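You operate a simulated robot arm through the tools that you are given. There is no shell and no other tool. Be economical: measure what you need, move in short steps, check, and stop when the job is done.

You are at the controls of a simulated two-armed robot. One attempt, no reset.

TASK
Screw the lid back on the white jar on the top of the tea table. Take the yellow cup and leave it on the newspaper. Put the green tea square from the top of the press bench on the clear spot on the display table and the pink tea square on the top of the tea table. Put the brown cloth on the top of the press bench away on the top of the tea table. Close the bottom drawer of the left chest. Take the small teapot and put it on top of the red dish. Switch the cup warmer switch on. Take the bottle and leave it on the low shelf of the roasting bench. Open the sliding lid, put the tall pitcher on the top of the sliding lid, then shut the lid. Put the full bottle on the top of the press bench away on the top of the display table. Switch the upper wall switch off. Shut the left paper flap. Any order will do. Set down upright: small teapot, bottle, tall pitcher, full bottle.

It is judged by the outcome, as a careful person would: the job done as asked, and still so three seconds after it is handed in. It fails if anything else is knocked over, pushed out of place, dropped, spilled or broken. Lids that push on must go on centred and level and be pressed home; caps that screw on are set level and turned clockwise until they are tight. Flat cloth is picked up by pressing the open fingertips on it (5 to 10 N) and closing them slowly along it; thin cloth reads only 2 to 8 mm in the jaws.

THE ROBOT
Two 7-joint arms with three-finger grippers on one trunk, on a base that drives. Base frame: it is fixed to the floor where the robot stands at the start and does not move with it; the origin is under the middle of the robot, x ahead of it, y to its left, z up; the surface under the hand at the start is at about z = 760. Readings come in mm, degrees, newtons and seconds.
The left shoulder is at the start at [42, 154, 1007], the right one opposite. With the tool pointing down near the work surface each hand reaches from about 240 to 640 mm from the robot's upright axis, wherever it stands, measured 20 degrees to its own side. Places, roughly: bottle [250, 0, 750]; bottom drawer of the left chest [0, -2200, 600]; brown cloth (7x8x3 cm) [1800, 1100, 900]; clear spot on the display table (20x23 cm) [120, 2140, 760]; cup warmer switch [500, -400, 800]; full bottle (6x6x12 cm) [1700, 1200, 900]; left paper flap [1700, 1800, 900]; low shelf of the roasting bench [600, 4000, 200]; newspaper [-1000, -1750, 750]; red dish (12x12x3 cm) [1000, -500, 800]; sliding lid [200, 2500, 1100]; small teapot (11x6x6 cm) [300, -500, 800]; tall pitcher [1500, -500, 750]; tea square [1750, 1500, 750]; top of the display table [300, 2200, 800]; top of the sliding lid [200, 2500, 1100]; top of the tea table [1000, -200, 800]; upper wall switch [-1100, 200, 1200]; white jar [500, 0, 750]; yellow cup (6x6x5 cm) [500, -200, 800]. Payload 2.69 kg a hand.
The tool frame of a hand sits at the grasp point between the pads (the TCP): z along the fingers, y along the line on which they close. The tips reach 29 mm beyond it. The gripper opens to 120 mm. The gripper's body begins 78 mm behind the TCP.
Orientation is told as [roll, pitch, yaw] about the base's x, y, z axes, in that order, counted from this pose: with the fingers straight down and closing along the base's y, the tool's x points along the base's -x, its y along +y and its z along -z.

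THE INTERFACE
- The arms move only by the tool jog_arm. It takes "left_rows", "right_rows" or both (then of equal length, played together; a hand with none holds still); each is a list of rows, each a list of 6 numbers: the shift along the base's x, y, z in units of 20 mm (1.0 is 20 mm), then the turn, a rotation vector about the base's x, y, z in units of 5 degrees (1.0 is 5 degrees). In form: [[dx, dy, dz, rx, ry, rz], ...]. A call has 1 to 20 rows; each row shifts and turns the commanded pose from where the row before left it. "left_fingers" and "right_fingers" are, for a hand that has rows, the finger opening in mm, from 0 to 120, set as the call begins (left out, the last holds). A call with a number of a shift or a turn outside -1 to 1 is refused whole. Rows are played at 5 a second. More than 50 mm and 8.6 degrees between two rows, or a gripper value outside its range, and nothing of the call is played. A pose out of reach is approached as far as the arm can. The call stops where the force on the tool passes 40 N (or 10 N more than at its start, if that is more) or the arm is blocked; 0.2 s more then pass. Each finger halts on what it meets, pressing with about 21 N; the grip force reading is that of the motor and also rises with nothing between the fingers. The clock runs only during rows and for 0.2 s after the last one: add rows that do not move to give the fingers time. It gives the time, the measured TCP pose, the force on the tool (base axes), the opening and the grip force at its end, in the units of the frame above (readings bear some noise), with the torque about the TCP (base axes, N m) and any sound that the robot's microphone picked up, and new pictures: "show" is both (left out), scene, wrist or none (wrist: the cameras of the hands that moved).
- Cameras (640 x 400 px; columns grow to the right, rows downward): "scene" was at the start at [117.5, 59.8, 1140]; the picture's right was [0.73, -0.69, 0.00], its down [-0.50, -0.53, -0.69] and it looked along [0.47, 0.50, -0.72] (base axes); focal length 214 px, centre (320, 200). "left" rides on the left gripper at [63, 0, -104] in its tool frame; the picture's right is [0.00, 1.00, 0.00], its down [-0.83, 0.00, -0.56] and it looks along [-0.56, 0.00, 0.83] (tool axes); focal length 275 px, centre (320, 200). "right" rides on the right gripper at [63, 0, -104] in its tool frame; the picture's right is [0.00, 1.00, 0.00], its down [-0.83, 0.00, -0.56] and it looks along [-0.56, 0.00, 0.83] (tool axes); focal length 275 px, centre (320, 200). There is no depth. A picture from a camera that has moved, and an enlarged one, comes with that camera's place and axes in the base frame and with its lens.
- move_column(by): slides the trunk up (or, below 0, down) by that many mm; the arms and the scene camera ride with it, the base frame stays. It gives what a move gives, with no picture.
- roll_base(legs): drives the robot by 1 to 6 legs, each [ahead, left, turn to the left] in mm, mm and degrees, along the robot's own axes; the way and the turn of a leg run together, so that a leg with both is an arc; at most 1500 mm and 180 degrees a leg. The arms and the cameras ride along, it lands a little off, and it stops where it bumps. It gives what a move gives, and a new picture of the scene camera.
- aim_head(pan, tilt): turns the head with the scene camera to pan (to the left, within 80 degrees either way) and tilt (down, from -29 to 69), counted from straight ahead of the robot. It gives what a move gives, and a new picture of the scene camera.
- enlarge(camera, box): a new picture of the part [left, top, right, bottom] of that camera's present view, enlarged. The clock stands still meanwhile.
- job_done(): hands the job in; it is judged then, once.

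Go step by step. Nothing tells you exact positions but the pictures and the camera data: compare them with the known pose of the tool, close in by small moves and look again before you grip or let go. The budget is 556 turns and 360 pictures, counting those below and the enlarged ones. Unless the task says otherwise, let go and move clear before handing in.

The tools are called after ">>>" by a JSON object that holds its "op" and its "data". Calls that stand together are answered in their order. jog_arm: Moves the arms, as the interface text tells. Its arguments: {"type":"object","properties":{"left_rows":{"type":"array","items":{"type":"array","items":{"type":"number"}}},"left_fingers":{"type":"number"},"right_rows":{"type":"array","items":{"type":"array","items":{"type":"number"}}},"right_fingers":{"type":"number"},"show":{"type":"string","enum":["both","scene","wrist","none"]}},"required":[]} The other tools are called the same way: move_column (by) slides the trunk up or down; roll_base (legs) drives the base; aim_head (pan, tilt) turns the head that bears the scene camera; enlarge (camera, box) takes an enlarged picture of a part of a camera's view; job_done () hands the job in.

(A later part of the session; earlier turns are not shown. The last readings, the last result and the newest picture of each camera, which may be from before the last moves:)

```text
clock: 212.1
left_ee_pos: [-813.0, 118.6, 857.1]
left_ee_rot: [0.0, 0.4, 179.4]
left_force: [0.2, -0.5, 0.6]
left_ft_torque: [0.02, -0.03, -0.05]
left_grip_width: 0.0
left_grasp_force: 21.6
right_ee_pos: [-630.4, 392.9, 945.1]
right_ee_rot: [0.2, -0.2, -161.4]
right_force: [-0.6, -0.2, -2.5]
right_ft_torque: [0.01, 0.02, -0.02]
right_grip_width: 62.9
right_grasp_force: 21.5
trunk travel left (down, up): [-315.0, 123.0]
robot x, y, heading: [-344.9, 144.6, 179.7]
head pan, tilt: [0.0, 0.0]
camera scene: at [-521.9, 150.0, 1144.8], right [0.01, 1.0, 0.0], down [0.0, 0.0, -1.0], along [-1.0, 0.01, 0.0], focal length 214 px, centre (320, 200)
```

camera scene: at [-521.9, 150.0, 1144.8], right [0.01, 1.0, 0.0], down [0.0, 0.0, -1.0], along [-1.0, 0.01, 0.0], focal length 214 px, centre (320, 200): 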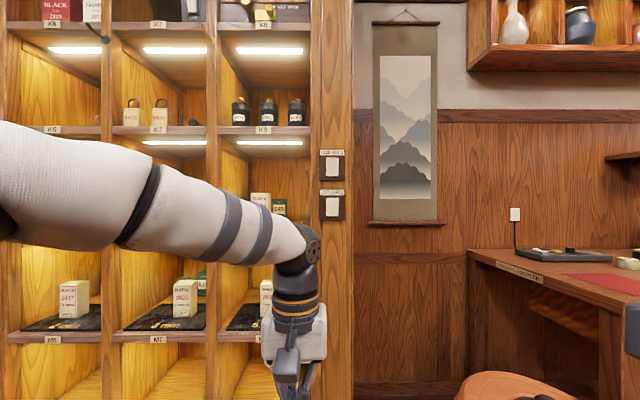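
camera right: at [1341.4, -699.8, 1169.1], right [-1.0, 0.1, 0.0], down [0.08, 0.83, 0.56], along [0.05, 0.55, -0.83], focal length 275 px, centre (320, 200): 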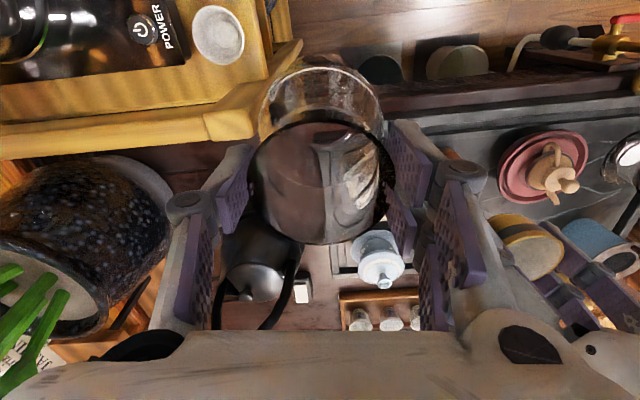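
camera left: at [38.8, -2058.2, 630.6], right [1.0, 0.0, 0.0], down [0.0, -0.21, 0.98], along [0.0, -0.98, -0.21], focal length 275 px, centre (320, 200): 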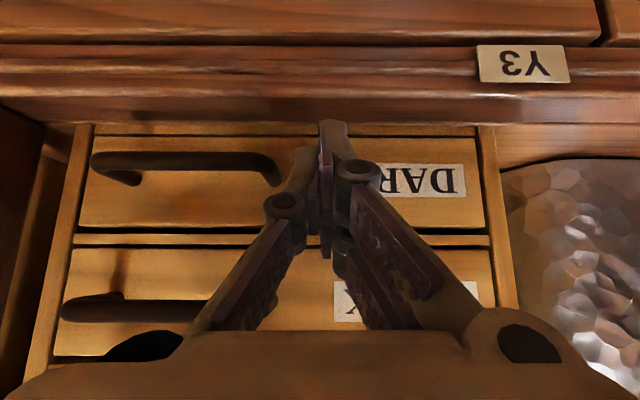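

>>> {"op": "enlarge", "data": {"camera": "scene", "box": [300, 140, 364, 230]}}

>>> {"op": "enlarge", "data": {"camera": "right", "box": [0, 0, 640, 400]}}

```text
4.44 times, centred on (332, 185) of scene
camera zoom: at [-521.9, 150.0, 1144.8], right [0.01, 1.0, 0.0], down [0.0, 0.0, -1.0], along [-1.0, 0.01, 0.0], focal length 953 px, centre (267, 267)
```

zoom: 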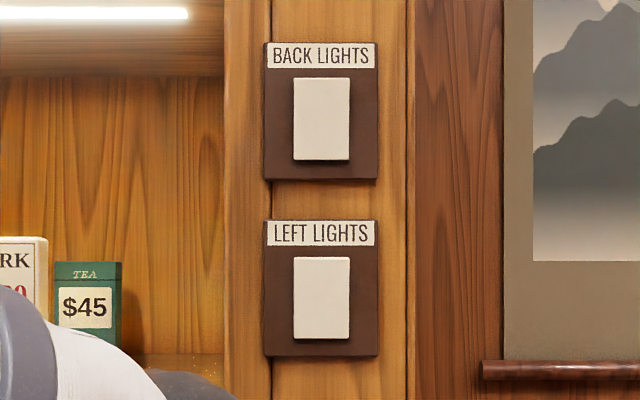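

```text
1.00 times, centred on (320, 200) of right (not enlarged: the box is as wide or as high as the picture)
camera zoom: at [-571.0, 411.5, 1049.4], right [0.32, -0.95, 0.0], down [-0.79, -0.27, 0.56], along [-0.53, -0.18, -0.83], focal length 275 px, centre (320, 200)
```

zoom: 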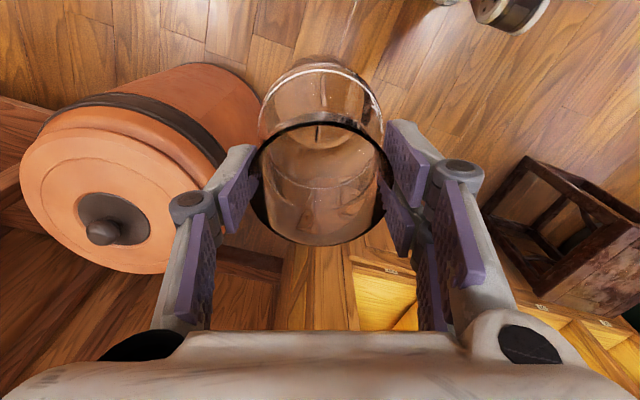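

The upper switch (BACK LIGHTS) is at (-1100,189,1235), top pressed in, so OFF means pressing its lower end at z≈1217. I raise the column and move closer.

>>> {"op": "move_column", "data": {"by": 120}}

>>> {"op": "roll_base", "data": {"legs": [[80, -100, 0]]}}

>>> {"op": "jog_arm", "data": {"left_rows": [[0.5, 0, 0.5, 0, 1, 0], [0.5, 0, 0.5, 0, 1, 0], [0.5, 0, 0.5, 0, 1, 0], [0.5, 0, 0.5, 0, 1, 0], [0, 0, 0.5, 0, 1, 0], [0, 0, 0.5, 0, 1, 0], [0, 0, 0.5, 0, 1, 0], [0, 0, 0.5, 0, 1, 0], [0, 0, 0.5, 0, 1, 0], [0, 0, 0.5, 0, 1, 0], [0, 0, 0.5, 0, 1, 0], [0, 0, 0.5, 0, 1, 0], [0, 0, 0.5, 0, 1, 0], [0, 0, 0.5, 0, 1, 0], [0, 0, 0.5, 0, 1, 0], [0, 0, 0.5, 0, 1, 0], [0, 0, 0.5, 0, 1, 0], [0, 0, 0.5, 0, 1, 0], [0, 0, 0, 0, 0, 0]], "left_fingers": 0, "show": "both"}}

```text
clock: 213.6
left_ee_pos: [-812.1, 117.6, 976.1]
left_ee_rot: [-0.1, 0.4, 179.2]
left_force: [-0.6, -0.3, -0.4]
left_ft_torque: [-0.01, -0.02, 0.02]
left_grip_width: 0.2
left_grasp_force: 20.8
right_ee_pos: [-630.9, 393.2, 1065.7]
right_ee_rot: [0.1, 0.1, -161.4]
right_force: [0.0, -0.4, -3.1]
right_ft_torque: [0.03, -0.05, 0.03]
right_grip_width: 63.1
right_grasp_force: 20.9
trunk travel left (down, up): [-435.0, 3.0]
robot x, y, heading: [-340.2, 150.4, 179.9]
head pan, tilt: [0.0, 0.0]
```

```text
clock: 215.1
left_ee_pos: [-890.9, 217.1, 977.3]
left_ee_rot: [0.1, 0.4, 179.4]
left_force: [0.1, 0.4, 0.0]
left_ft_torque: [-0.02, 0.0, 0.02]
left_grip_width: 0.1
left_grasp_force: 20.3
right_ee_pos: [-709.2, 492.6, 1065.4]
right_ee_rot: [0.1, -0.1, -161.4]
right_force: [-0.5, -0.8, -2.6]
right_ft_torque: [-0.02, -0.04, 0.06]
right_grip_width: 63.1
right_grasp_force: 21.3
trunk travel left (down, up): [-435.0, 3.0]
robot x, y, heading: [-419.3, 252.6, 179.4]
head pan, tilt: [0.0, 0.0]
camera scene: at [-516.9, 250.2, 1281.5], right [0.01, 1.0, 0.0], down [0.0, 0.0, -1.0], along [-1.0, 0.01, 0.0], focal length 214 px, centre (320, 200)
```

scene: 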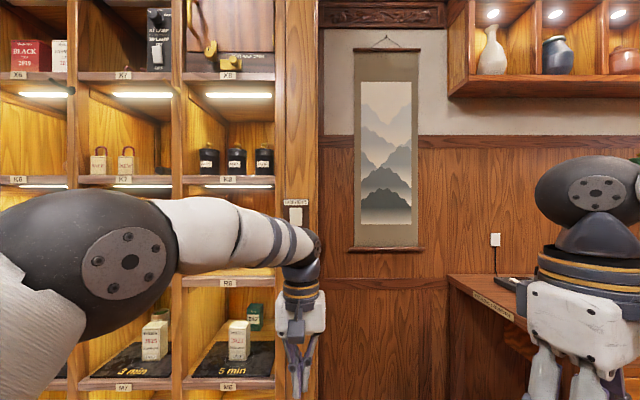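

```text
clock: 219.1
left_ee_pos: [-850.6, 216.6, 1157.2]
left_ee_rot: [61.0, -89.4, 119.1]
left_force: [0.3, -0.3, 0.5]
left_ft_torque: [0.0, -0.02, 0.03]
left_grip_width: 0.2
left_grasp_force: 20.7
right_ee_pos: [-708.2, 492.4, 1065.1]
right_ee_rot: [0.1, 0.0, -161.5]
right_force: [-0.5, -0.2, -1.6]
right_ft_torque: [0.01, -0.01, -0.01]
right_grip_width: 62.7
right_grasp_force: 20.3
trunk travel left (down, up): [-435.0, 3.0]
robot x, y, heading: [-415.9, 247.6, 179.7]
head pan, tilt: [0.0, 0.0]
camera scene: at [-516.5, 249.6, 1281.5], right [0.01, 1.0, 0.0], down [0.0, 0.0, -1.0], along [-1.0, 0.01, 0.0], focal length 214 px, centre (320, 200)
camera left: at [-747.0, 217.0, 1095.9], right [0.0, -1.0, 0.01], down [0.55, 0.01, 0.83], along [-0.83, 0.01, 0.55], focal length 275 px, centre (320, 200)
```

scene: 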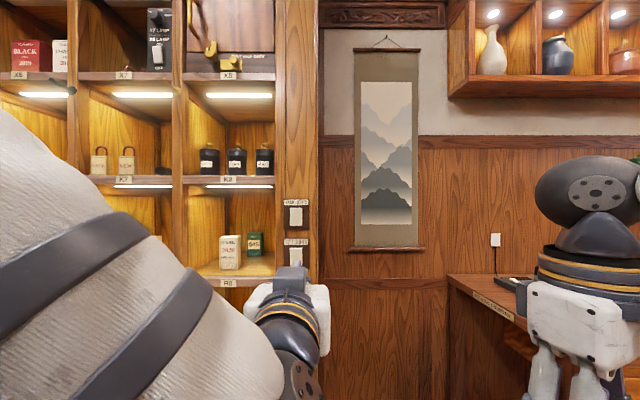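
left: 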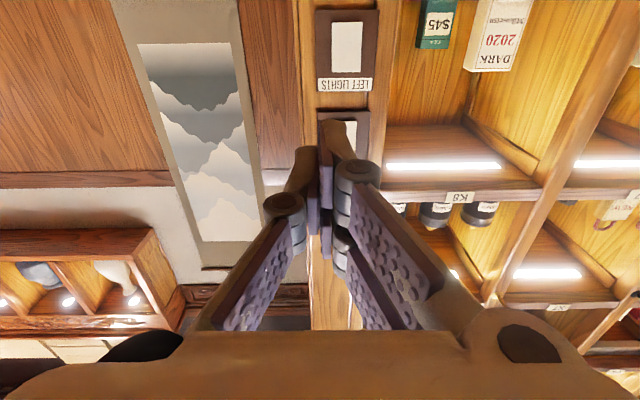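

Now I line up the fingertips with the lower end of the upper rocker and approach.

>>> {"op": "jog_arm", "data": {"left_rows": [[0, -0.7, 1, 0, 0, 0], [0, -0.7, 1, 0, 0, 0], [0, 0, 1, 0, 0, 0], [-1, 0, 0.1, 0, 0, 0], [-1, 0, 0, 0, 0, 0], [-1, 0, 0, 0, 0, 0], [-1, 0, 0, 0, 0, 0], [-1, 0, 0, 0, 0, 0], [-1, 0, 0, 0, 0, 0], [-1, 0, 0, 0, 0, 0], [-1, 0, 0, 0, 0, 0], [-0.5, 0, 0, 0, 0, 0], [0, 0, 0, 0, 0, 0]], "show": "wrist"}}

>>> {"op": "enlarge", "data": {"camera": "scene", "box": [240, 170, 352, 240]}}

```text
clock: 221.9
left_ee_pos: [-1020.2, 189.7, 1218.4]
left_ee_rot: [58.3, -89.3, 121.8]
left_force: [0.3, 0.4, 0.3]
left_ft_torque: [-0.01, 0.01, 0.0]
left_grip_width: 0.1
left_grasp_force: 21.0
right_ee_pos: [-708.3, 493.1, 1064.7]
right_ee_rot: [-0.1, -0.1, -161.4]
right_force: [-0.7, -0.6, -2.6]
right_ft_torque: [-0.01, 0.0, 0.0]
right_grip_width: 62.6
right_grasp_force: 21.2
trunk travel left (down, up): [-435.0, 3.0]
robot x, y, heading: [-421.0, 246.1, 179.1]
head pan, tilt: [0.0, 0.0]
camera left: at [-916.5, 189.8, 1158.1], right [0.0, -1.0, 0.02], down [0.55, 0.01, 0.83], along [-0.83, 0.01, 0.55], focal length 275 px, centre (320, 200)
```

left: 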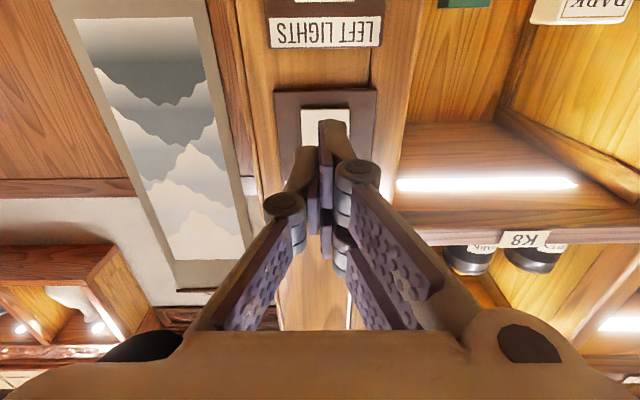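

```text
5.71 times, centred on (296, 205) of scene
camera zoom: at [-516.4, 249.6, 1281.5], right [0.01, 1.0, 0.0], down [0.0, 0.0, -1.0], along [-1.0, 0.01, 0.0], focal length 1226 px, centre (457, 171)
```

zoom: 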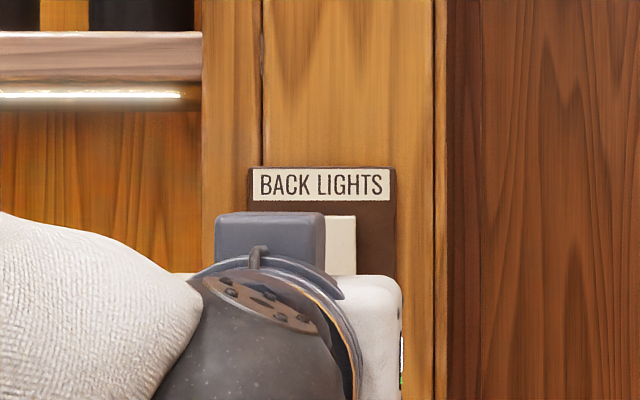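

>>> {"op": "jog_arm", "data": {"left_rows": [[-1, -0.1, -0.15, 0, 0, 0], [-0.3, 0, 0, 0, 0, 0], [-0.25, 0, 0, 0, 0, 0], [-0.25, 0, 0, 0, 0, 0]], "show": "none"}}

>>> {"op": "jog_arm", "data": {"left_rows": [[-0.2, 0, 0, 0, 0, 0], [-0.2, 0, 0, 0, 0, 0], [-0.2, 0, 0, 0, 0, 0], [-0.2, 0, 0, 0, 0, 0]], "show": "none"}}

```text
clock: 222.9
left_ee_pos: [-1056.6, 187.3, 1215.5]
left_ee_rot: [57.5, -89.3, 122.7]
left_force: [1.2, -0.5, -0.7]
left_ft_torque: [0.01, 0.01, 0.03]
left_grip_width: 0.1
left_grasp_force: 21.1
right_ee_pos: [-708.6, 493.4, 1065.1]
right_ee_rot: [0.1, -0.1, -161.4]
right_force: [-0.4, -0.3, -1.7]
right_ft_torque: [0.0, 0.0, -0.01]
right_grip_width: 62.8
right_grasp_force: 21.1
trunk travel left (down, up): [-435.0, 3.0]
robot x, y, heading: [-417.9, 246.1, 179.7]
head pan, tilt: [0.0, 0.0]
```

```text
clock: 223.9
left_ee_pos: [-1072.7, 188.1, 1216.4]
left_ee_rot: [56.3, -89.3, 123.8]
left_force: [0.2, 0.0, 0.8]
left_ft_torque: [0.03, 0.01, -0.01]
left_grip_width: 0.1
left_grasp_force: 21.3
right_ee_pos: [-708.5, 492.6, 1065.5]
right_ee_rot: [0.1, -0.1, -161.5]
right_force: [0.1, 0.6, -2.9]
right_ft_torque: [0.0, -0.01, -0.03]
right_grip_width: 63.0
right_grasp_force: 21.3
trunk travel left (down, up): [-435.0, 3.0]
robot x, y, heading: [-420.7, 247.7, 179.6]
head pan, tilt: [0.0, 0.0]
```

>>> {"op": "jog_arm", "data": {"left_rows": [[-0.2, 0, 0, 0, 0, 0], [-0.2, 0, 0, 0, 0, 0], [-0.2, 0, 0, 0, 0, 0]], "show": "none"}}

>>> {"op": "enlarge", "data": {"camera": "left", "box": [220, 60, 420, 185]}}

```text
clock: 224.7
left_ee_pos: [-1077.1, 188.5, 1216.1]
left_ee_rot: [51.3, -89.3, 128.8]
left_force: [28.0, -5.3, -4.2]
left_ft_torque: [0.07, 0.37, 0.23]
left_grip_width: 6.0
left_grasp_force: 29.0
right_ee_pos: [-704.4, 491.3, 1066.9]
right_ee_rot: [-0.1, -0.3, -161.3]
right_force: [-0.5, 1.2, -2.2]
right_ft_torque: [0.03, -0.02, -0.05]
right_grip_width: 62.8
right_grasp_force: 21.0
trunk travel left (down, up): [-435.0, 3.0]
robot x, y, heading: [-415.5, 249.6, 179.8]
head pan, tilt: [0.0, 0.0]
heard: click, click
stopped in row 3 (left hand): the force on the tool passed its limit at 41 N (the readings are from after the stop); the commanded pose is now the measured one
```

```text
3.20 times, centred on (320, 122) of left
camera zoom: at [-973.6, 186.7, 1155.9], right [0.0, -1.0, 0.01], down [0.55, 0.01, 0.84], along [-0.84, 0.01, 0.55], focal length 881 px, centre (320, 448)
```

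zoom: 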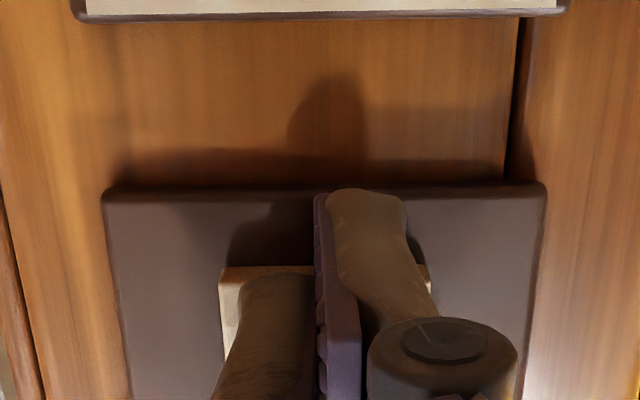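

I heard two clicks. I back off and check the lights and rocker.

>>> {"op": "jog_arm", "data": {"left_rows": [[1, 0, 0, 0, 0, 0], [1, 0, 0, 0, 0, 0], [1, 0, 0, 0, 0, 0], [1, -1, -1, 0, 0, 0], [1, -1, -1, 0, 0, 0], [1, -1, -1, 0, 0, 0]], "show": "scene"}}

>>> {"op": "enlarge", "data": {"camera": "scene", "box": [240, 190, 352, 280]}}

```text
clock: 226.1
left_ee_pos: [-962.8, 127.2, 1154.1]
left_ee_rot: [42.6, -89.0, 137.2]
left_force: [0.9, 0.2, -0.8]
left_ft_torque: [-0.04, -0.02, 0.03]
left_grip_width: 0.0
left_grasp_force: 28.4
right_ee_pos: [-708.1, 491.8, 1065.8]
right_ee_rot: [0.1, -0.1, -161.5]
right_force: [-0.3, 1.1, -2.7]
right_ft_torque: [0.02, 0.03, 0.03]
right_grip_width: 62.5
right_grasp_force: 20.8
trunk travel left (down, up): [-435.0, 3.0]
robot x, y, heading: [-415.1, 250.5, 179.6]
head pan, tilt: [0.0, 0.0]
camera scene: at [-515.7, 248.8, 1281.5], right [0.01, 1.0, 0.0], down [0.0, 0.0, -1.0], along [-1.0, 0.01, 0.0], focal length 214 px, centre (320, 200)
```

scene: 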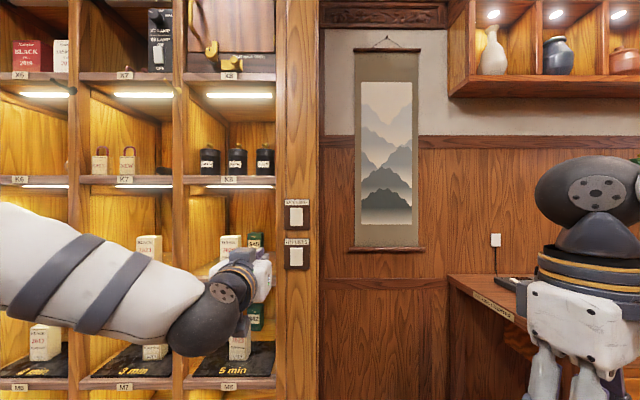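

```text
4.44 times, centred on (296, 235) of scene
camera zoom: at [-515.7, 248.8, 1281.5], right [0.01, 1.0, 0.0], down [0.0, 0.0, -1.0], along [-1.0, 0.01, 0.0], focal length 953 px, centre (427, 44)
```

zoom: 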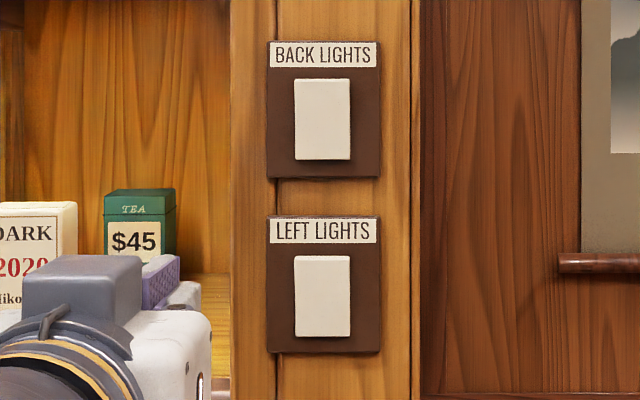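

I can't tell the state from here; I move the wrist camera for a side view of both rockers.

>>> {"op": "jog_arm", "data": {"left_rows": [[1, 0, 0, 0, 0, 0], [1, 0, 0, 0, 0, 0], [1, 0, 0, 0, 0, 0], [1, 0, 0, 0, 0, 0]], "show": "none"}}

>>> {"op": "enlarge", "data": {"camera": "left", "box": [160, 0, 400, 150]}}

```text
clock: 227.1
left_ee_pos: [-884.3, 128.8, 1153.8]
left_ee_rot: [42.8, -89.1, 137.1]
left_force: [0.3, 0.2, -0.2]
left_ft_torque: [0.01, 0.0, 0.03]
left_grip_width: 0.1
left_grasp_force: 28.6
right_ee_pos: [-708.9, 493.0, 1066.3]
right_ee_rot: [0.0, 0.0, -161.4]
right_force: [0.2, 0.5, -2.8]
right_ft_torque: [0.01, -0.05, -0.02]
right_grip_width: 62.8
right_grasp_force: 21.3
trunk travel left (down, up): [-435.0, 3.0]
robot x, y, heading: [-420.6, 246.7, 179.6]
head pan, tilt: [0.0, 0.0]
```

```text
2.67 times, centred on (280, 75) of left
camera zoom: at [-779.1, 128.0, 1093.7], right [0.0, -1.0, 0.02], down [0.55, 0.01, 0.84], along [-0.84, 0.01, 0.55], focal length 734 px, centre (427, 533)
```

zoom: 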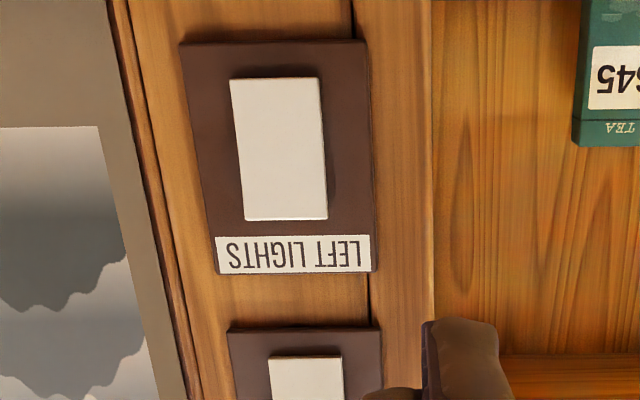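

>>> {"op": "jog_arm", "data": {"left_rows": [[0, 0, 1, 0, 0, 0], [0, 0, 1, 0, 0, 0], [0, 0, 1, 0, 0, 0], [0, 0, 1, 0, 0, 0], [0, 0, 1, 0, 0, 0]], "show": "none"}}

>>> {"op": "enlarge", "data": {"camera": "left", "box": [160, 0, 400, 150]}}

```text
clock: 228.3
left_ee_pos: [-883.2, 128.4, 1254.6]
left_ee_rot: [43.1, -89.1, 136.9]
left_force: [-0.7, -0.1, -0.3]
left_ft_torque: [0.02, 0.0, 0.0]
left_grip_width: 0.0
left_grasp_force: 28.4
right_ee_pos: [-707.0, 492.3, 1064.7]
right_ee_rot: [-0.1, -0.2, -161.3]
right_force: [0.0, 0.4, -2.9]
right_ft_torque: [-0.05, -0.01, 0.02]
right_grip_width: 62.7
right_grasp_force: 20.3
trunk travel left (down, up): [-435.0, 3.0]
robot x, y, heading: [-418.3, 242.6, 179.6]
head pan, tilt: [0.0, 0.0]
```

```text
2.67 times, centred on (280, 75) of left
camera zoom: at [-778.9, 127.5, 1193.7], right [0.0, -1.0, 0.02], down [0.55, 0.01, 0.84], along [-0.84, 0.01, 0.55], focal length 734 px, centre (427, 533)
```

zoom: 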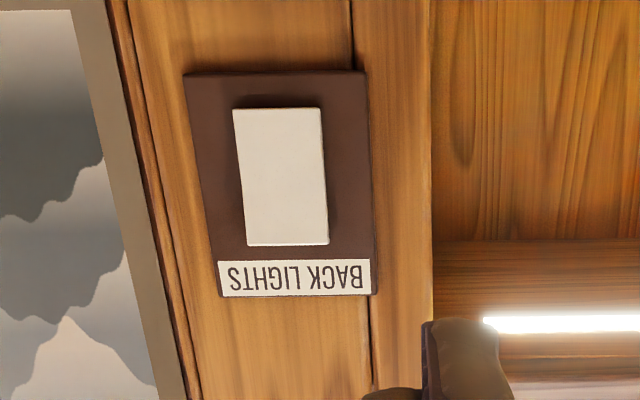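

By comparing, BACK LIGHTS rocker seems back in its original (upper-pressed) state and the shelf lights are still on, so it flipped twice. I repeat more gently, lower on the rocker, listening for a single click.

>>> {"op": "jog_arm", "data": {"left_rows": [[0, 1, -0.9, 0, 0, 0], [0, 1, -1, 0, 0, 0], [0, 0.95, 0, 0, 0, 0], [-1, 0, -0.2, 0, 0, 0], [-1, 0, 0, 0, 0, 0], [-1, 0, 0, 0, 0, 0], [-1, 0, 0, 0, 0, 0], [-1, 0, 0, 0, 0, 0], [-1, 0, 0, 0, 0, 0], [-1, 0, 0, 0, 0, 0], [-1, 0, 0, 0, 0, 0], [-1, 0, 0, 0, 0, 0], [0, 0, 0, 0, 0, 0]], "show": "wrist"}}

>>> {"op": "enlarge", "data": {"camera": "left", "box": [220, 60, 420, 185]}}

```text
clock: 231.1
left_ee_pos: [-1062.9, 188.5, 1212.5]
left_ee_rot: [43.7, -89.0, 136.2]
left_force: [-0.3, -0.1, 1.1]
left_ft_torque: [-0.01, 0.0, -0.01]
left_grip_width: 0.0
left_grasp_force: 28.8
right_ee_pos: [-707.7, 491.8, 1065.6]
right_ee_rot: [0.0, 0.0, -161.5]
right_force: [-0.2, -0.5, -2.0]
right_ft_torque: [0.04, -0.05, -0.01]
right_grip_width: 62.6
right_grasp_force: 20.4
trunk travel left (down, up): [-435.0, 3.0]
robot x, y, heading: [-421.7, 247.7, 179.7]
head pan, tilt: [0.0, 0.0]
camera left: at [-958.2, 186.6, 1151.6], right [0.0, -1.0, 0.02], down [0.55, 0.01, 0.84], along [-0.84, 0.01, 0.55], focal length 275 px, centre (320, 200)
```

left: 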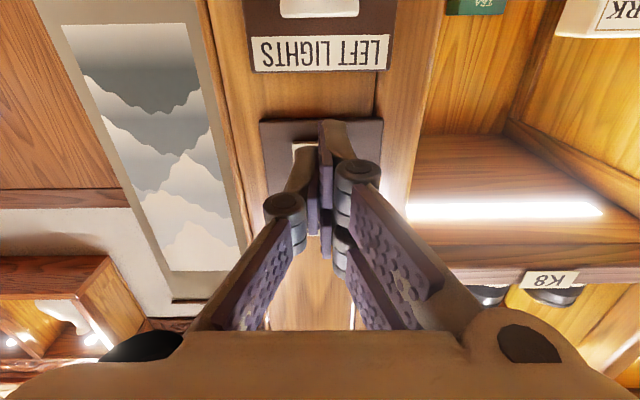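

```text
3.20 times, centred on (320, 122) of left
camera zoom: at [-958.2, 186.6, 1151.6], right [0.0, -1.0, 0.02], down [0.55, 0.01, 0.84], along [-0.84, 0.01, 0.55], focal length 881 px, centre (320, 448)
```

zoom: 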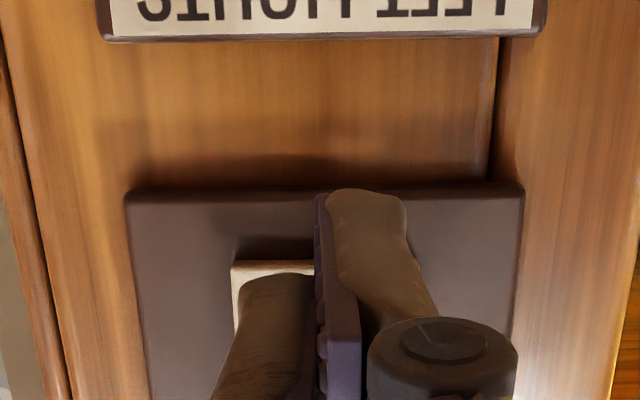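

>>> {"op": "jog_arm", "data": {"left_rows": [[-0.3, 0, 0, 0, 0, 0], [-0.2, 0, 0, 0, 0, 0], [-0.1, 0, 0, 0, 0, 0]], "show": "none"}}

>>> {"op": "jog_arm", "data": {"left_rows": [[-0.1, 0, 0, 0, 0, 0]], "show": "none"}}

>>> {"op": "jog_arm", "data": {"left_rows": [[-0.1, 0, 0, 0, 0, 0]], "show": "none"}}

```text
clock: 231.9
left_ee_pos: [-1075.0, 188.5, 1212.3]
left_ee_rot: [40.9, -89.1, 139.2]
left_force: [0.4, 0.1, -0.6]
left_ft_torque: [0.02, 0.01, -0.02]
left_grip_width: 0.2
left_grasp_force: 28.4
right_ee_pos: [-709.3, 493.5, 1065.1]
right_ee_rot: [0.1, -0.1, -161.4]
right_force: [-0.1, -0.2, -3.2]
right_ft_torque: [-0.01, 0.01, 0.02]
right_grip_width: 62.7
right_grasp_force: 20.7
trunk travel left (down, up): [-435.0, 3.0]
robot x, y, heading: [-419.8, 248.7, 179.6]
head pan, tilt: [0.0, 0.0]
```

```text
clock: 232.3
left_ee_pos: [-1077.2, 186.9, 1211.1]
left_ee_rot: [40.7, -88.9, 139.3]
left_force: [0.2, -0.8, 0.2]
left_ft_torque: [0.0, -0.01, 0.02]
left_grip_width: 0.0
left_grasp_force: 28.8
right_ee_pos: [-708.0, 492.0, 1065.9]
right_ee_rot: [0.1, -0.1, -161.4]
right_force: [0.4, -0.3, -2.4]
right_ft_torque: [-0.02, -0.05, 0.01]
right_grip_width: 62.7
right_grasp_force: 21.0
trunk travel left (down, up): [-435.0, 3.0]
robot x, y, heading: [-419.7, 246.4, 179.6]
head pan, tilt: [0.0, 0.0]
```

```text
clock: 232.7
left_ee_pos: [-1077.4, 187.9, 1211.7]
left_ee_rot: [39.7, -88.9, 140.2]
left_force: [9.8, -1.0, -4.4]
left_ft_torque: [0.09, 0.12, 0.06]
left_grip_width: 0.0
left_grasp_force: 27.5
right_ee_pos: [-706.9, 492.6, 1066.1]
right_ee_rot: [0.0, -0.1, -161.4]
right_force: [1.0, -0.3, -2.3]
right_ft_torque: [-0.02, -0.04, -0.03]
right_grip_width: 62.6
right_grasp_force: 21.0
trunk travel left (down, up): [-435.0, 3.0]
robot x, y, heading: [-420.1, 247.8, 179.8]
head pan, tilt: [0.0, 0.0]
```

>>> {"op": "jog_arm", "data": {"left_rows": [[-0.1, 0, 0, 0, 0, 0]], "show": "none"}}

>>> {"op": "jog_arm", "data": {"left_rows": [[-0.1, 0, 0, 0, 0, 0]], "show": "scene"}}

```text
clock: 233.1
left_ee_pos: [-1077.8, 187.2, 1212.0]
left_ee_rot: [38.2, -89.0, 141.7]
left_force: [27.1, -3.7, -12.1]
left_ft_torque: [0.13, 0.29, 0.18]
left_grip_width: 0.1
left_grasp_force: 28.3
right_ee_pos: [-705.7, 491.4, 1065.7]
right_ee_rot: [-0.1, -0.3, -161.4]
right_force: [-0.1, -0.5, -2.1]
right_ft_torque: [0.0, -0.01, 0.02]
right_grip_width: 62.5
right_grasp_force: 21.1
trunk travel left (down, up): [-435.0, 3.0]
robot x, y, heading: [-416.7, 250.5, 179.5]
head pan, tilt: [0.0, 0.0]
```

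```text
clock: 233.5
left_ee_pos: [-1077.8, 186.1, 1212.3]
left_ee_rot: [36.0, -89.0, 143.7]
left_force: [25.3, -3.7, -5.0]
left_ft_torque: [0.09, 0.41, 0.22]
left_grip_width: 0.0
left_grasp_force: 28.9
right_ee_pos: [-705.1, 493.1, 1067.5]
right_ee_rot: [0.0, -0.3, -161.2]
right_force: [0.0, 0.4, -2.0]
right_ft_torque: [0.01, 0.0, -0.01]
right_grip_width: 62.3
right_grasp_force: 20.8
trunk travel left (down, up): [-435.0, 3.0]
robot x, y, heading: [-411.4, 246.7, 179.8]
head pan, tilt: [0.0, 0.0]
heard: click, click
stopped in row 1 (left hand): the force on the tool passed its limit at 42 N (the readings are from after the stop); the commanded pose is now the measured one
camera scene: at [-511.1, 248.4, 1282.0], right [0.01, 1.0, 0.0], down [0.0, 0.0, -1.0], along [-1.0, 0.01, 0.0], focal length 214 px, centre (320, 200)
```

scene: 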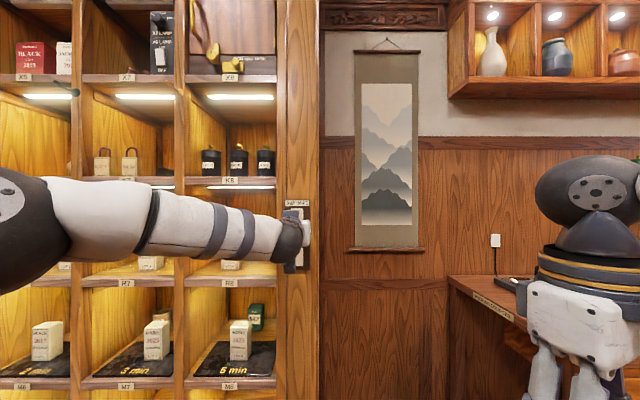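

Still ambiguous. I test the upper end gently to learn how this rocker behaves.

>>> {"op": "jog_arm", "data": {"left_rows": [[1, 0, 0, 0, 0, 0], [0.5, 0, 1, 0, 0, 0], [0, 0, 0.95, 0, 0, 0], [-0.8, 0, 0, 0, 0, 0], [0, 0, 0, 0, 0, 0]], "show": "none"}}

>>> {"op": "enlarge", "data": {"camera": "left", "box": [220, 40, 420, 165]}}

>>> {"op": "jog_arm", "data": {"left_rows": [[-0.3, 0, 0, 0, 0, 0], [-0.2, 0, 0, 0, 0, 0]], "show": "none"}}

```text
clock: 234.7
left_ee_pos: [-1067.7, 187.2, 1249.3]
left_ee_rot: [34.5, -88.9, 145.6]
left_force: [0.2, -0.3, 0.0]
left_ft_torque: [0.0, -0.04, -0.02]
left_grip_width: 0.1
left_grasp_force: 28.4
right_ee_pos: [-706.9, 492.6, 1065.4]
right_ee_rot: [0.0, -0.1, -161.3]
right_force: [-0.1, -0.6, -2.9]
right_ft_torque: [0.02, 0.01, -0.02]
right_grip_width: 62.6
right_grasp_force: 20.9
trunk travel left (down, up): [-435.0, 3.0]
robot x, y, heading: [-415.5, 246.7, 179.6]
head pan, tilt: [0.0, 0.0]
```

```text
3.20 times, centred on (320, 102) of left
camera zoom: at [-964.0, 186.2, 1188.8], right [0.0, -1.0, 0.02], down [0.54, 0.01, 0.84], along [-0.84, 0.01, 0.54], focal length 881 px, centre (320, 512)
```

zoom: 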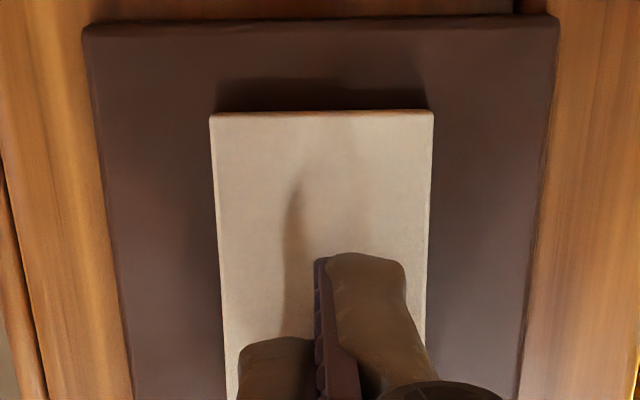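

```text
clock: 235.3
left_ee_pos: [-1077.6, 186.1, 1248.9]
left_ee_rot: [33.2, -88.8, 146.8]
left_force: [4.7, 0.2, -1.1]
left_ft_torque: [0.04, -0.07, 0.03]
left_grip_width: 6.1
left_grasp_force: 28.0
right_ee_pos: [-707.6, 492.3, 1065.7]
right_ee_rot: [0.0, -0.1, -161.3]
right_force: [-0.3, -0.8, -2.5]
right_ft_torque: [0.0, -0.01, -0.01]
right_grip_width: 62.5
right_grasp_force: 21.4
trunk travel left (down, up): [-435.0, 3.0]
robot x, y, heading: [-418.2, 243.3, 179.6]
head pan, tilt: [0.0, 0.0]
heard: click
```

A single click. I back out to the same viewing pose and compare.

>>> {"op": "jog_arm", "data": {"left_rows": [[0.5, 0, 0, 0, 0, 0], [0, 0, 0, 0, 0, 0]], "show": "scene"}}

>>> {"op": "enlarge", "data": {"camera": "left", "box": [220, 40, 420, 165]}}

```text
clock: 235.9
left_ee_pos: [-1068.3, 187.9, 1248.4]
left_ee_rot: [33.7, -88.8, 146.0]
left_force: [-0.4, -0.1, 0.6]
left_ft_torque: [0.03, -0.05, 0.02]
left_grip_width: 0.0
left_grasp_force: 28.9
right_ee_pos: [-709.4, 492.0, 1065.9]
right_ee_rot: [0.0, 0.0, -161.5]
right_force: [0.5, -0.4, -2.9]
right_ft_torque: [-0.05, -0.02, 0.01]
right_grip_width: 62.8
right_grasp_force: 21.4
trunk travel left (down, up): [-435.0, 3.0]
robot x, y, heading: [-420.6, 245.4, 179.4]
head pan, tilt: [0.0, 0.0]
camera scene: at [-515.8, 249.5, 1281.5], right [0.01, 1.0, 0.0], down [0.0, 0.0, -1.0], along [-1.0, 0.01, 0.0], focal length 214 px, centre (320, 200)
```

scene: 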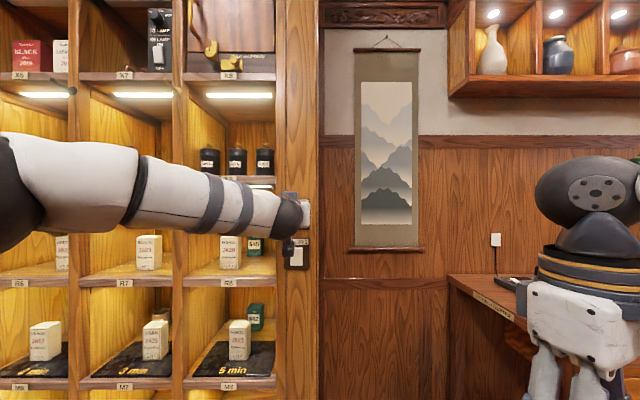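

```text
3.20 times, centred on (320, 102) of left
camera zoom: at [-963.9, 187.1, 1188.7], right [0.0, -1.0, 0.02], down [0.54, 0.01, 0.84], along [-0.84, 0.01, 0.54], focal length 881 px, centre (320, 512)
```

zoom: 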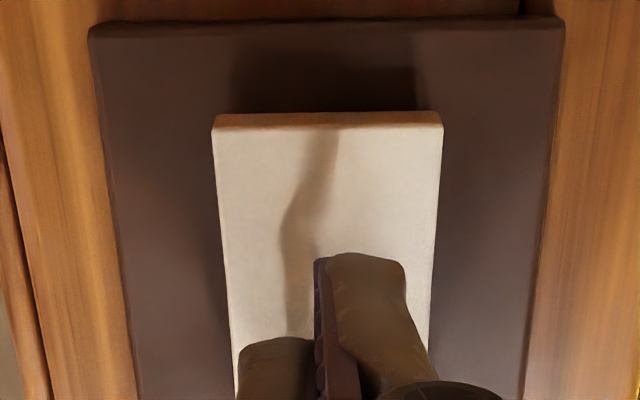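

Pressing the upper end did flip it (lower end now protrudes). I take the same viewpoint as before for comparison.

>>> {"op": "jog_arm", "data": {"left_rows": [[1, 0, 0, 0, 0, 0], [1, 0, 0, 0, 0, 0], [1, -1, 0, 0, 0, 0], [1, -1, 0, 0, 0, 0], [1, -1, 0.3, 0, 0, 0], [1, 0, 0, 0, 0, 0], [1, 0, 0, 0, 0, 0], [1, 0, 0, 0, 0, 0], [1, 0, 0, 0, 0, 0], [0.25, 0, 0, 0, 0, 0]], "show": "none"}}

>>> {"op": "enlarge", "data": {"camera": "left", "box": [160, 0, 400, 150]}}

>>> {"op": "enlarge", "data": {"camera": "scene", "box": [240, 190, 352, 280]}}

```text
clock: 238.1
left_ee_pos: [-882.8, 127.9, 1255.6]
left_ee_rot: [34.7, -88.9, 145.4]
left_force: [0.1, -0.2, -0.3]
left_ft_torque: [-0.05, 0.0, -0.01]
left_grip_width: 0.0
left_grasp_force: 28.4
right_ee_pos: [-709.2, 492.8, 1065.9]
right_ee_rot: [0.1, 0.0, -161.4]
right_force: [0.0, -0.2, -3.1]
right_ft_torque: [0.01, 0.0, 0.01]
right_grip_width: 62.7
right_grasp_force: 20.9
trunk travel left (down, up): [-435.0, 3.0]
robot x, y, heading: [-417.2, 246.7, 179.4]
head pan, tilt: [0.0, 0.0]
```

```text
2.67 times, centred on (280, 75) of left
camera zoom: at [-778.4, 126.9, 1194.6], right [0.0, -1.0, 0.02], down [0.54, 0.01, 0.84], along [-0.84, 0.01, 0.54], focal length 734 px, centre (427, 533)
```

zoom: 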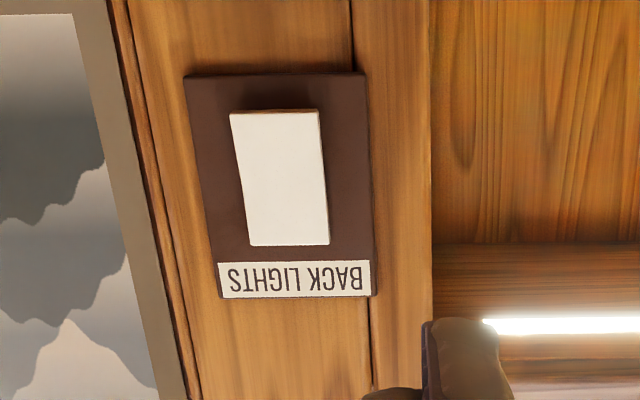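

```text
4.44 times, centred on (296, 235) of scene
camera zoom: at [-515.6, 249.5, 1281.5], right [0.01, 1.0, 0.0], down [0.0, 0.0, -1.0], along [-1.0, 0.01, 0.0], focal length 953 px, centre (427, 44)
```

zoom: 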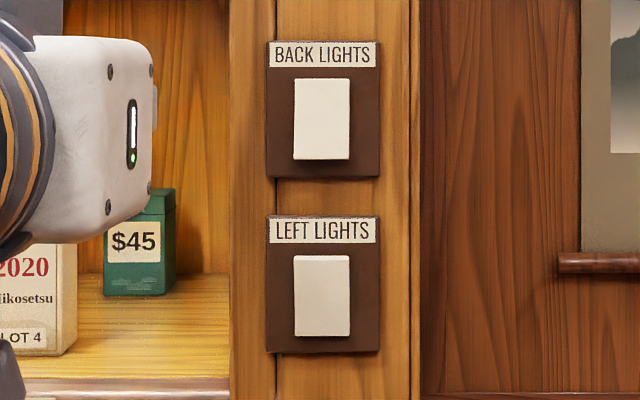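

To know the original state I reproduce the very first viewpoint of the switches and compare.

>>> {"op": "move_column", "data": {"by": -120}}

>>> {"op": "jog_arm", "data": {"left_rows": [[0.5, -1, -1, 0, 0, 0], [0.5, -1, -1, 0, 0, 0], [0, -1, -1, 0, 0, 0], [0, 0, -1, 0, 0, 0]], "show": "none"}}

>>> {"op": "roll_base", "data": {"legs": [[-78, 98, 0]]}}

>>> {"op": "enlarge", "data": {"camera": "scene", "box": [300, 140, 364, 230]}}

```text
clock: 239.6
left_ee_pos: [-882.5, 128.3, 1134.7]
left_ee_rot: [35.6, -88.9, 144.2]
left_force: [0.5, -0.4, 0.4]
left_ft_torque: [-0.03, -0.04, 0.0]
left_grip_width: 0.0
left_grasp_force: 28.4
right_ee_pos: [-707.5, 493.4, 945.7]
right_ee_rot: [0.1, -0.1, -161.4]
right_force: [0.1, 0.4, -2.4]
right_ft_torque: [0.03, 0.0, -0.01]
right_grip_width: 62.7
right_grasp_force: 20.5
trunk travel left (down, up): [-315.0, 123.0]
robot x, y, heading: [-418.3, 244.0, 179.5]
head pan, tilt: [0.0, 0.0]
```

```text
clock: 240.6
left_ee_pos: [-879.5, 72.2, 1069.4]
left_ee_rot: [34.2, -88.8, 145.6]
left_force: [0.2, -0.2, -0.2]
left_ft_torque: [-0.02, 0.01, 0.0]
left_grip_width: 0.0
left_grasp_force: 28.6
left hand out of reach, approached as far as the arm can: row 3, 4
right_ee_pos: [-708.4, 493.3, 946.2]
right_ee_rot: [0.1, 0.0, -161.4]
right_force: [-0.4, 0.0, -1.9]
right_ft_torque: [0.02, 0.0, 0.01]
right_grip_width: 62.5
right_grasp_force: 20.8
trunk travel left (down, up): [-315.0, 123.0]
robot x, y, heading: [-421.6, 247.3, 179.6]
head pan, tilt: [0.0, 0.0]
```

```text
clock: 242.0
left_ee_pos: [-802.5, -27.6, 1069.7]
left_ee_rot: [33.2, -88.6, 146.6]
left_force: [-0.1, 0.0, 0.2]
left_ft_torque: [-0.01, -0.03, -0.02]
left_grip_width: 0.0
left_grasp_force: 28.8
right_ee_pos: [-630.7, 395.1, 945.0]
right_ee_rot: [0.1, -0.1, -161.3]
right_force: [-0.8, -0.8, -2.7]
right_ft_torque: [0.03, 0.0, -0.01]
right_grip_width: 62.5
right_grasp_force: 21.5
trunk travel left (down, up): [-315.0, 123.0]
robot x, y, heading: [-340.6, 148.6, 179.7]
head pan, tilt: [0.0, 0.0]
camera scene: at [-521.2, 151.3, 1145.0], right [0.0, 1.0, 0.0], down [0.0, 0.0, -1.0], along [-1.0, 0.0, 0.0], focal length 214 px, centre (320, 200)
```

scene: 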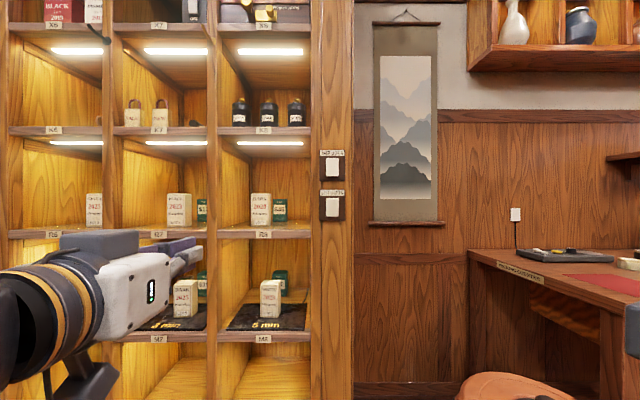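

```text
4.44 times, centred on (332, 185) of scene
camera zoom: at [-521.2, 151.3, 1145.0], right [0.0, 1.0, 0.0], down [0.0, 0.0, -1.0], along [-1.0, 0.0, 0.0], focal length 953 px, centre (267, 267)
```

zoom: 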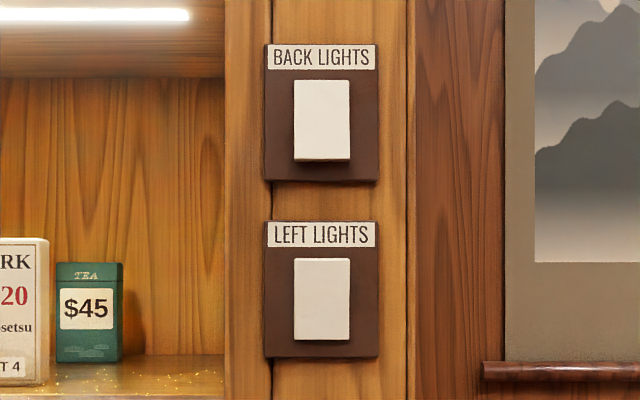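

>>> {"op": "enlarge", "data": {"camera": "scene", "box": [316, 145, 348, 225]}}

```text
5.00 times, centred on (332, 185) of scene
camera zoom: at [-521.2, 151.3, 1145.0], right [0.0, 1.0, 0.0], down [0.0, 0.0, -1.0], along [-1.0, 0.0, 0.0], focal length 1072 px, centre (260, 275)
```

zoom: 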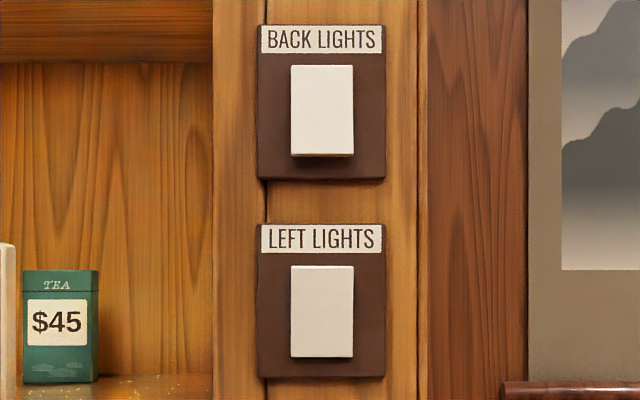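

The rocker now shows its lower end out, differing from the original, and the stiff lower end earlier was already pressed in; so this single click switched it off (I will confirm with the back lights later). Now I restore the left hand and turn toward +y to go to the sliding lid.

>>> {"op": "jog_arm", "data": {"left_rows": [[0.3, 0, -0.2, 0, -1, 0], [0.3, 0, -0.2, 0, -1, 0], [0.3, 0, -0.2, 0, -1, 0], [0.3, 0, -0.2, 0, -1, 0], [0, 0, -0.2, 0, -1, 0], [0, 0, -0.2, 0, -1, 0], [0, 0, 0, 0, -1, 0], [0, 0, 0, 0, -1, 0], [0, 0, 0, 0, -1, 0], [0, 0, 0, 0, -1, 0], [0, 0, 0, 0, -1, 0], [0, 0, 0, 0, -1, 0], [0, 0, 0, 0, -1, 0], [0, 0, 0, 0, -1, 0], [0, 0, 0, 0, -1, 0], [0, 0, 0, 0, -1, 0], [0, 0, 0, 0, -1, 0], [0, 0, 0, 0, -1, 0]], "left_fingers": 80, "show": "none"}}

>>> {"op": "roll_base", "data": {"legs": [[-200, 0, 0], [0, 0, -90]]}}

>>> {"op": "aim_head", "data": {"pan": 0, "tilt": 15}}

```text
clock: 245.8
left_ee_pos: [-778.7, -26.1, 1045.9]
left_ee_rot: [-0.1, 1.1, 179.3]
left_force: [0.4, -0.3, 0.0]
left_ft_torque: [0.01, 0.0, -0.03]
left_grip_width: 79.9
left_grasp_force: 0.0
right_ee_pos: [-630.5, 394.9, 945.1]
right_ee_rot: [0.1, 0.1, -161.2]
right_force: [0.2, 0.7, -2.8]
right_ft_torque: [-0.03, -0.01, 0.0]
right_grip_width: 62.3
right_grasp_force: 21.3
trunk travel left (down, up): [-315.0, 123.0]
robot x, y, heading: [-335.6, 149.0, 179.7]
head pan, tilt: [0.0, 0.0]
```

```text
clock: 251.2
left_ee_pos: [-318.7, 587.1, 1044.8]
left_ee_rot: [-0.1, 1.0, 89.6]
left_force: [0.2, -0.1, -0.3]
left_ft_torque: [0.02, -0.03, 0.01]
left_grip_width: 80.2
left_grasp_force: 0.1
right_ee_pos: [102.1, 440.0, 944.1]
right_ee_rot: [0.1, 0.0, 109.0]
right_force: [0.5, 0.5, -2.8]
right_ft_torque: [0.0, 0.03, 0.02]
right_grip_width: 62.6
right_grasp_force: 20.7
trunk travel left (down, up): [-315.0, 123.0]
robot x, y, heading: [-141.8, 149.1, 90.0]
head pan, tilt: [0.0, 0.0]
camera scene: at [-143.1, 329.3, 1144.9], right [1.0, 0.0, 0.0], down [0.0, 0.0, -1.0], along [0.0, 1.0, 0.0], focal length 214 px, centre (320, 200)
```

scene: 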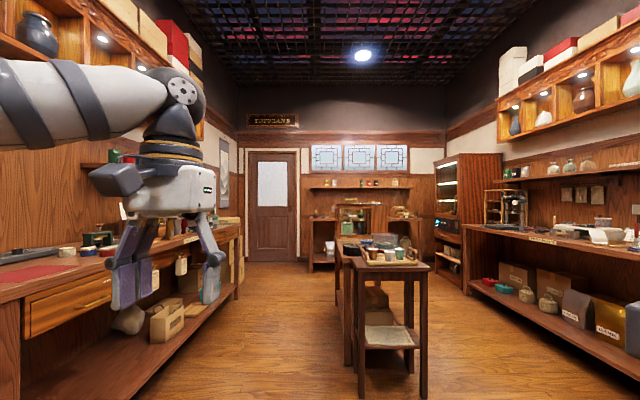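

```text
clock: 252.0
left_ee_pos: [-319.3, 585.2, 1045.9]
left_ee_rot: [-0.1, 1.0, 89.5]
left_force: [-0.4, -0.9, -0.1]
left_ft_torque: [-0.02, -0.02, 0.02]
left_grip_width: 80.2
left_grasp_force: 0.0
right_ee_pos: [102.3, 439.2, 945.6]
right_ee_rot: [0.2, -0.1, 108.9]
right_force: [0.0, 1.1, -2.9]
right_ft_torque: [-0.03, -0.02, -0.01]
right_grip_width: 62.6
right_grasp_force: 20.9
trunk travel left (down, up): [-315.0, 123.0]
robot x, y, heading: [-141.7, 151.4, 90.0]
head pan, tilt: [0.0, 15.0]
camera scene: at [-143.1, 332.7, 1120.8], right [1.0, 0.0, 0.0], down [0.0, -0.26, -0.97], along [0.0, 0.97, -0.26], focal length 214 px, centre (320, 200)
```

scene: 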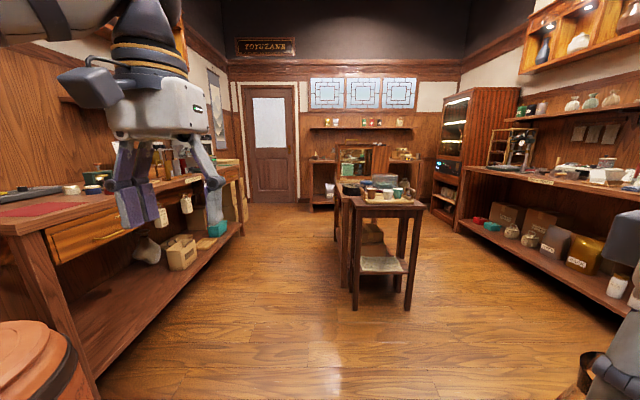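

I see the central display table with a framed case behind it. I drive up along its left side.

>>> {"op": "roll_base", "data": {"legs": [[1500, 250, 0], [350, 0, 0]]}}

>>> {"op": "aim_head", "data": {"pan": -45, "tilt": 25}}

```text
refused: leg 1 is longer than a leg can be; nothing moved
```

```text
clock: 253.1
left_ee_pos: [-317.8, 585.3, 1045.0]
left_ee_rot: [-0.1, 1.0, 89.5]
left_force: [1.0, 0.5, 0.7]
left_ft_torque: [-0.03, 0.0, 0.0]
left_grip_width: 80.0
left_grasp_force: 0.0
right_ee_pos: [103.6, 439.6, 946.4]
right_ee_rot: [0.1, -0.2, 109.1]
right_force: [-0.1, 0.6, -3.3]
right_ft_torque: [-0.05, 0.0, 0.01]
right_grip_width: 62.1
right_grasp_force: 20.7
trunk travel left (down, up): [-315.0, 123.0]
robot x, y, heading: [-143.4, 147.3, 89.8]
head pan, tilt: [-45.0, 25.0]
camera scene: at [-78.0, 304.5, 1104.5], right [0.71, -0.71, 0.0], down [-0.3, -0.3, -0.91], along [0.64, 0.64, -0.42], focal length 214 px, centre (320, 200)
```

scene: 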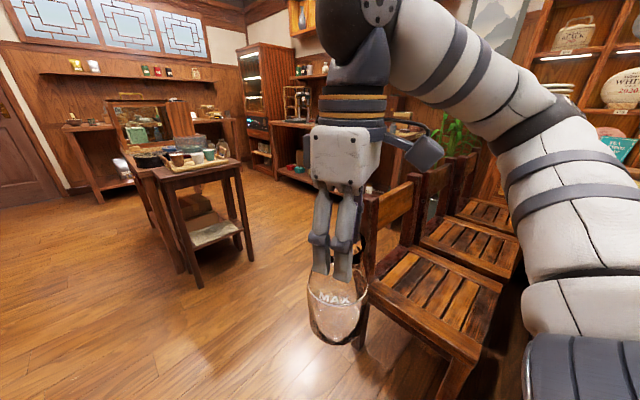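

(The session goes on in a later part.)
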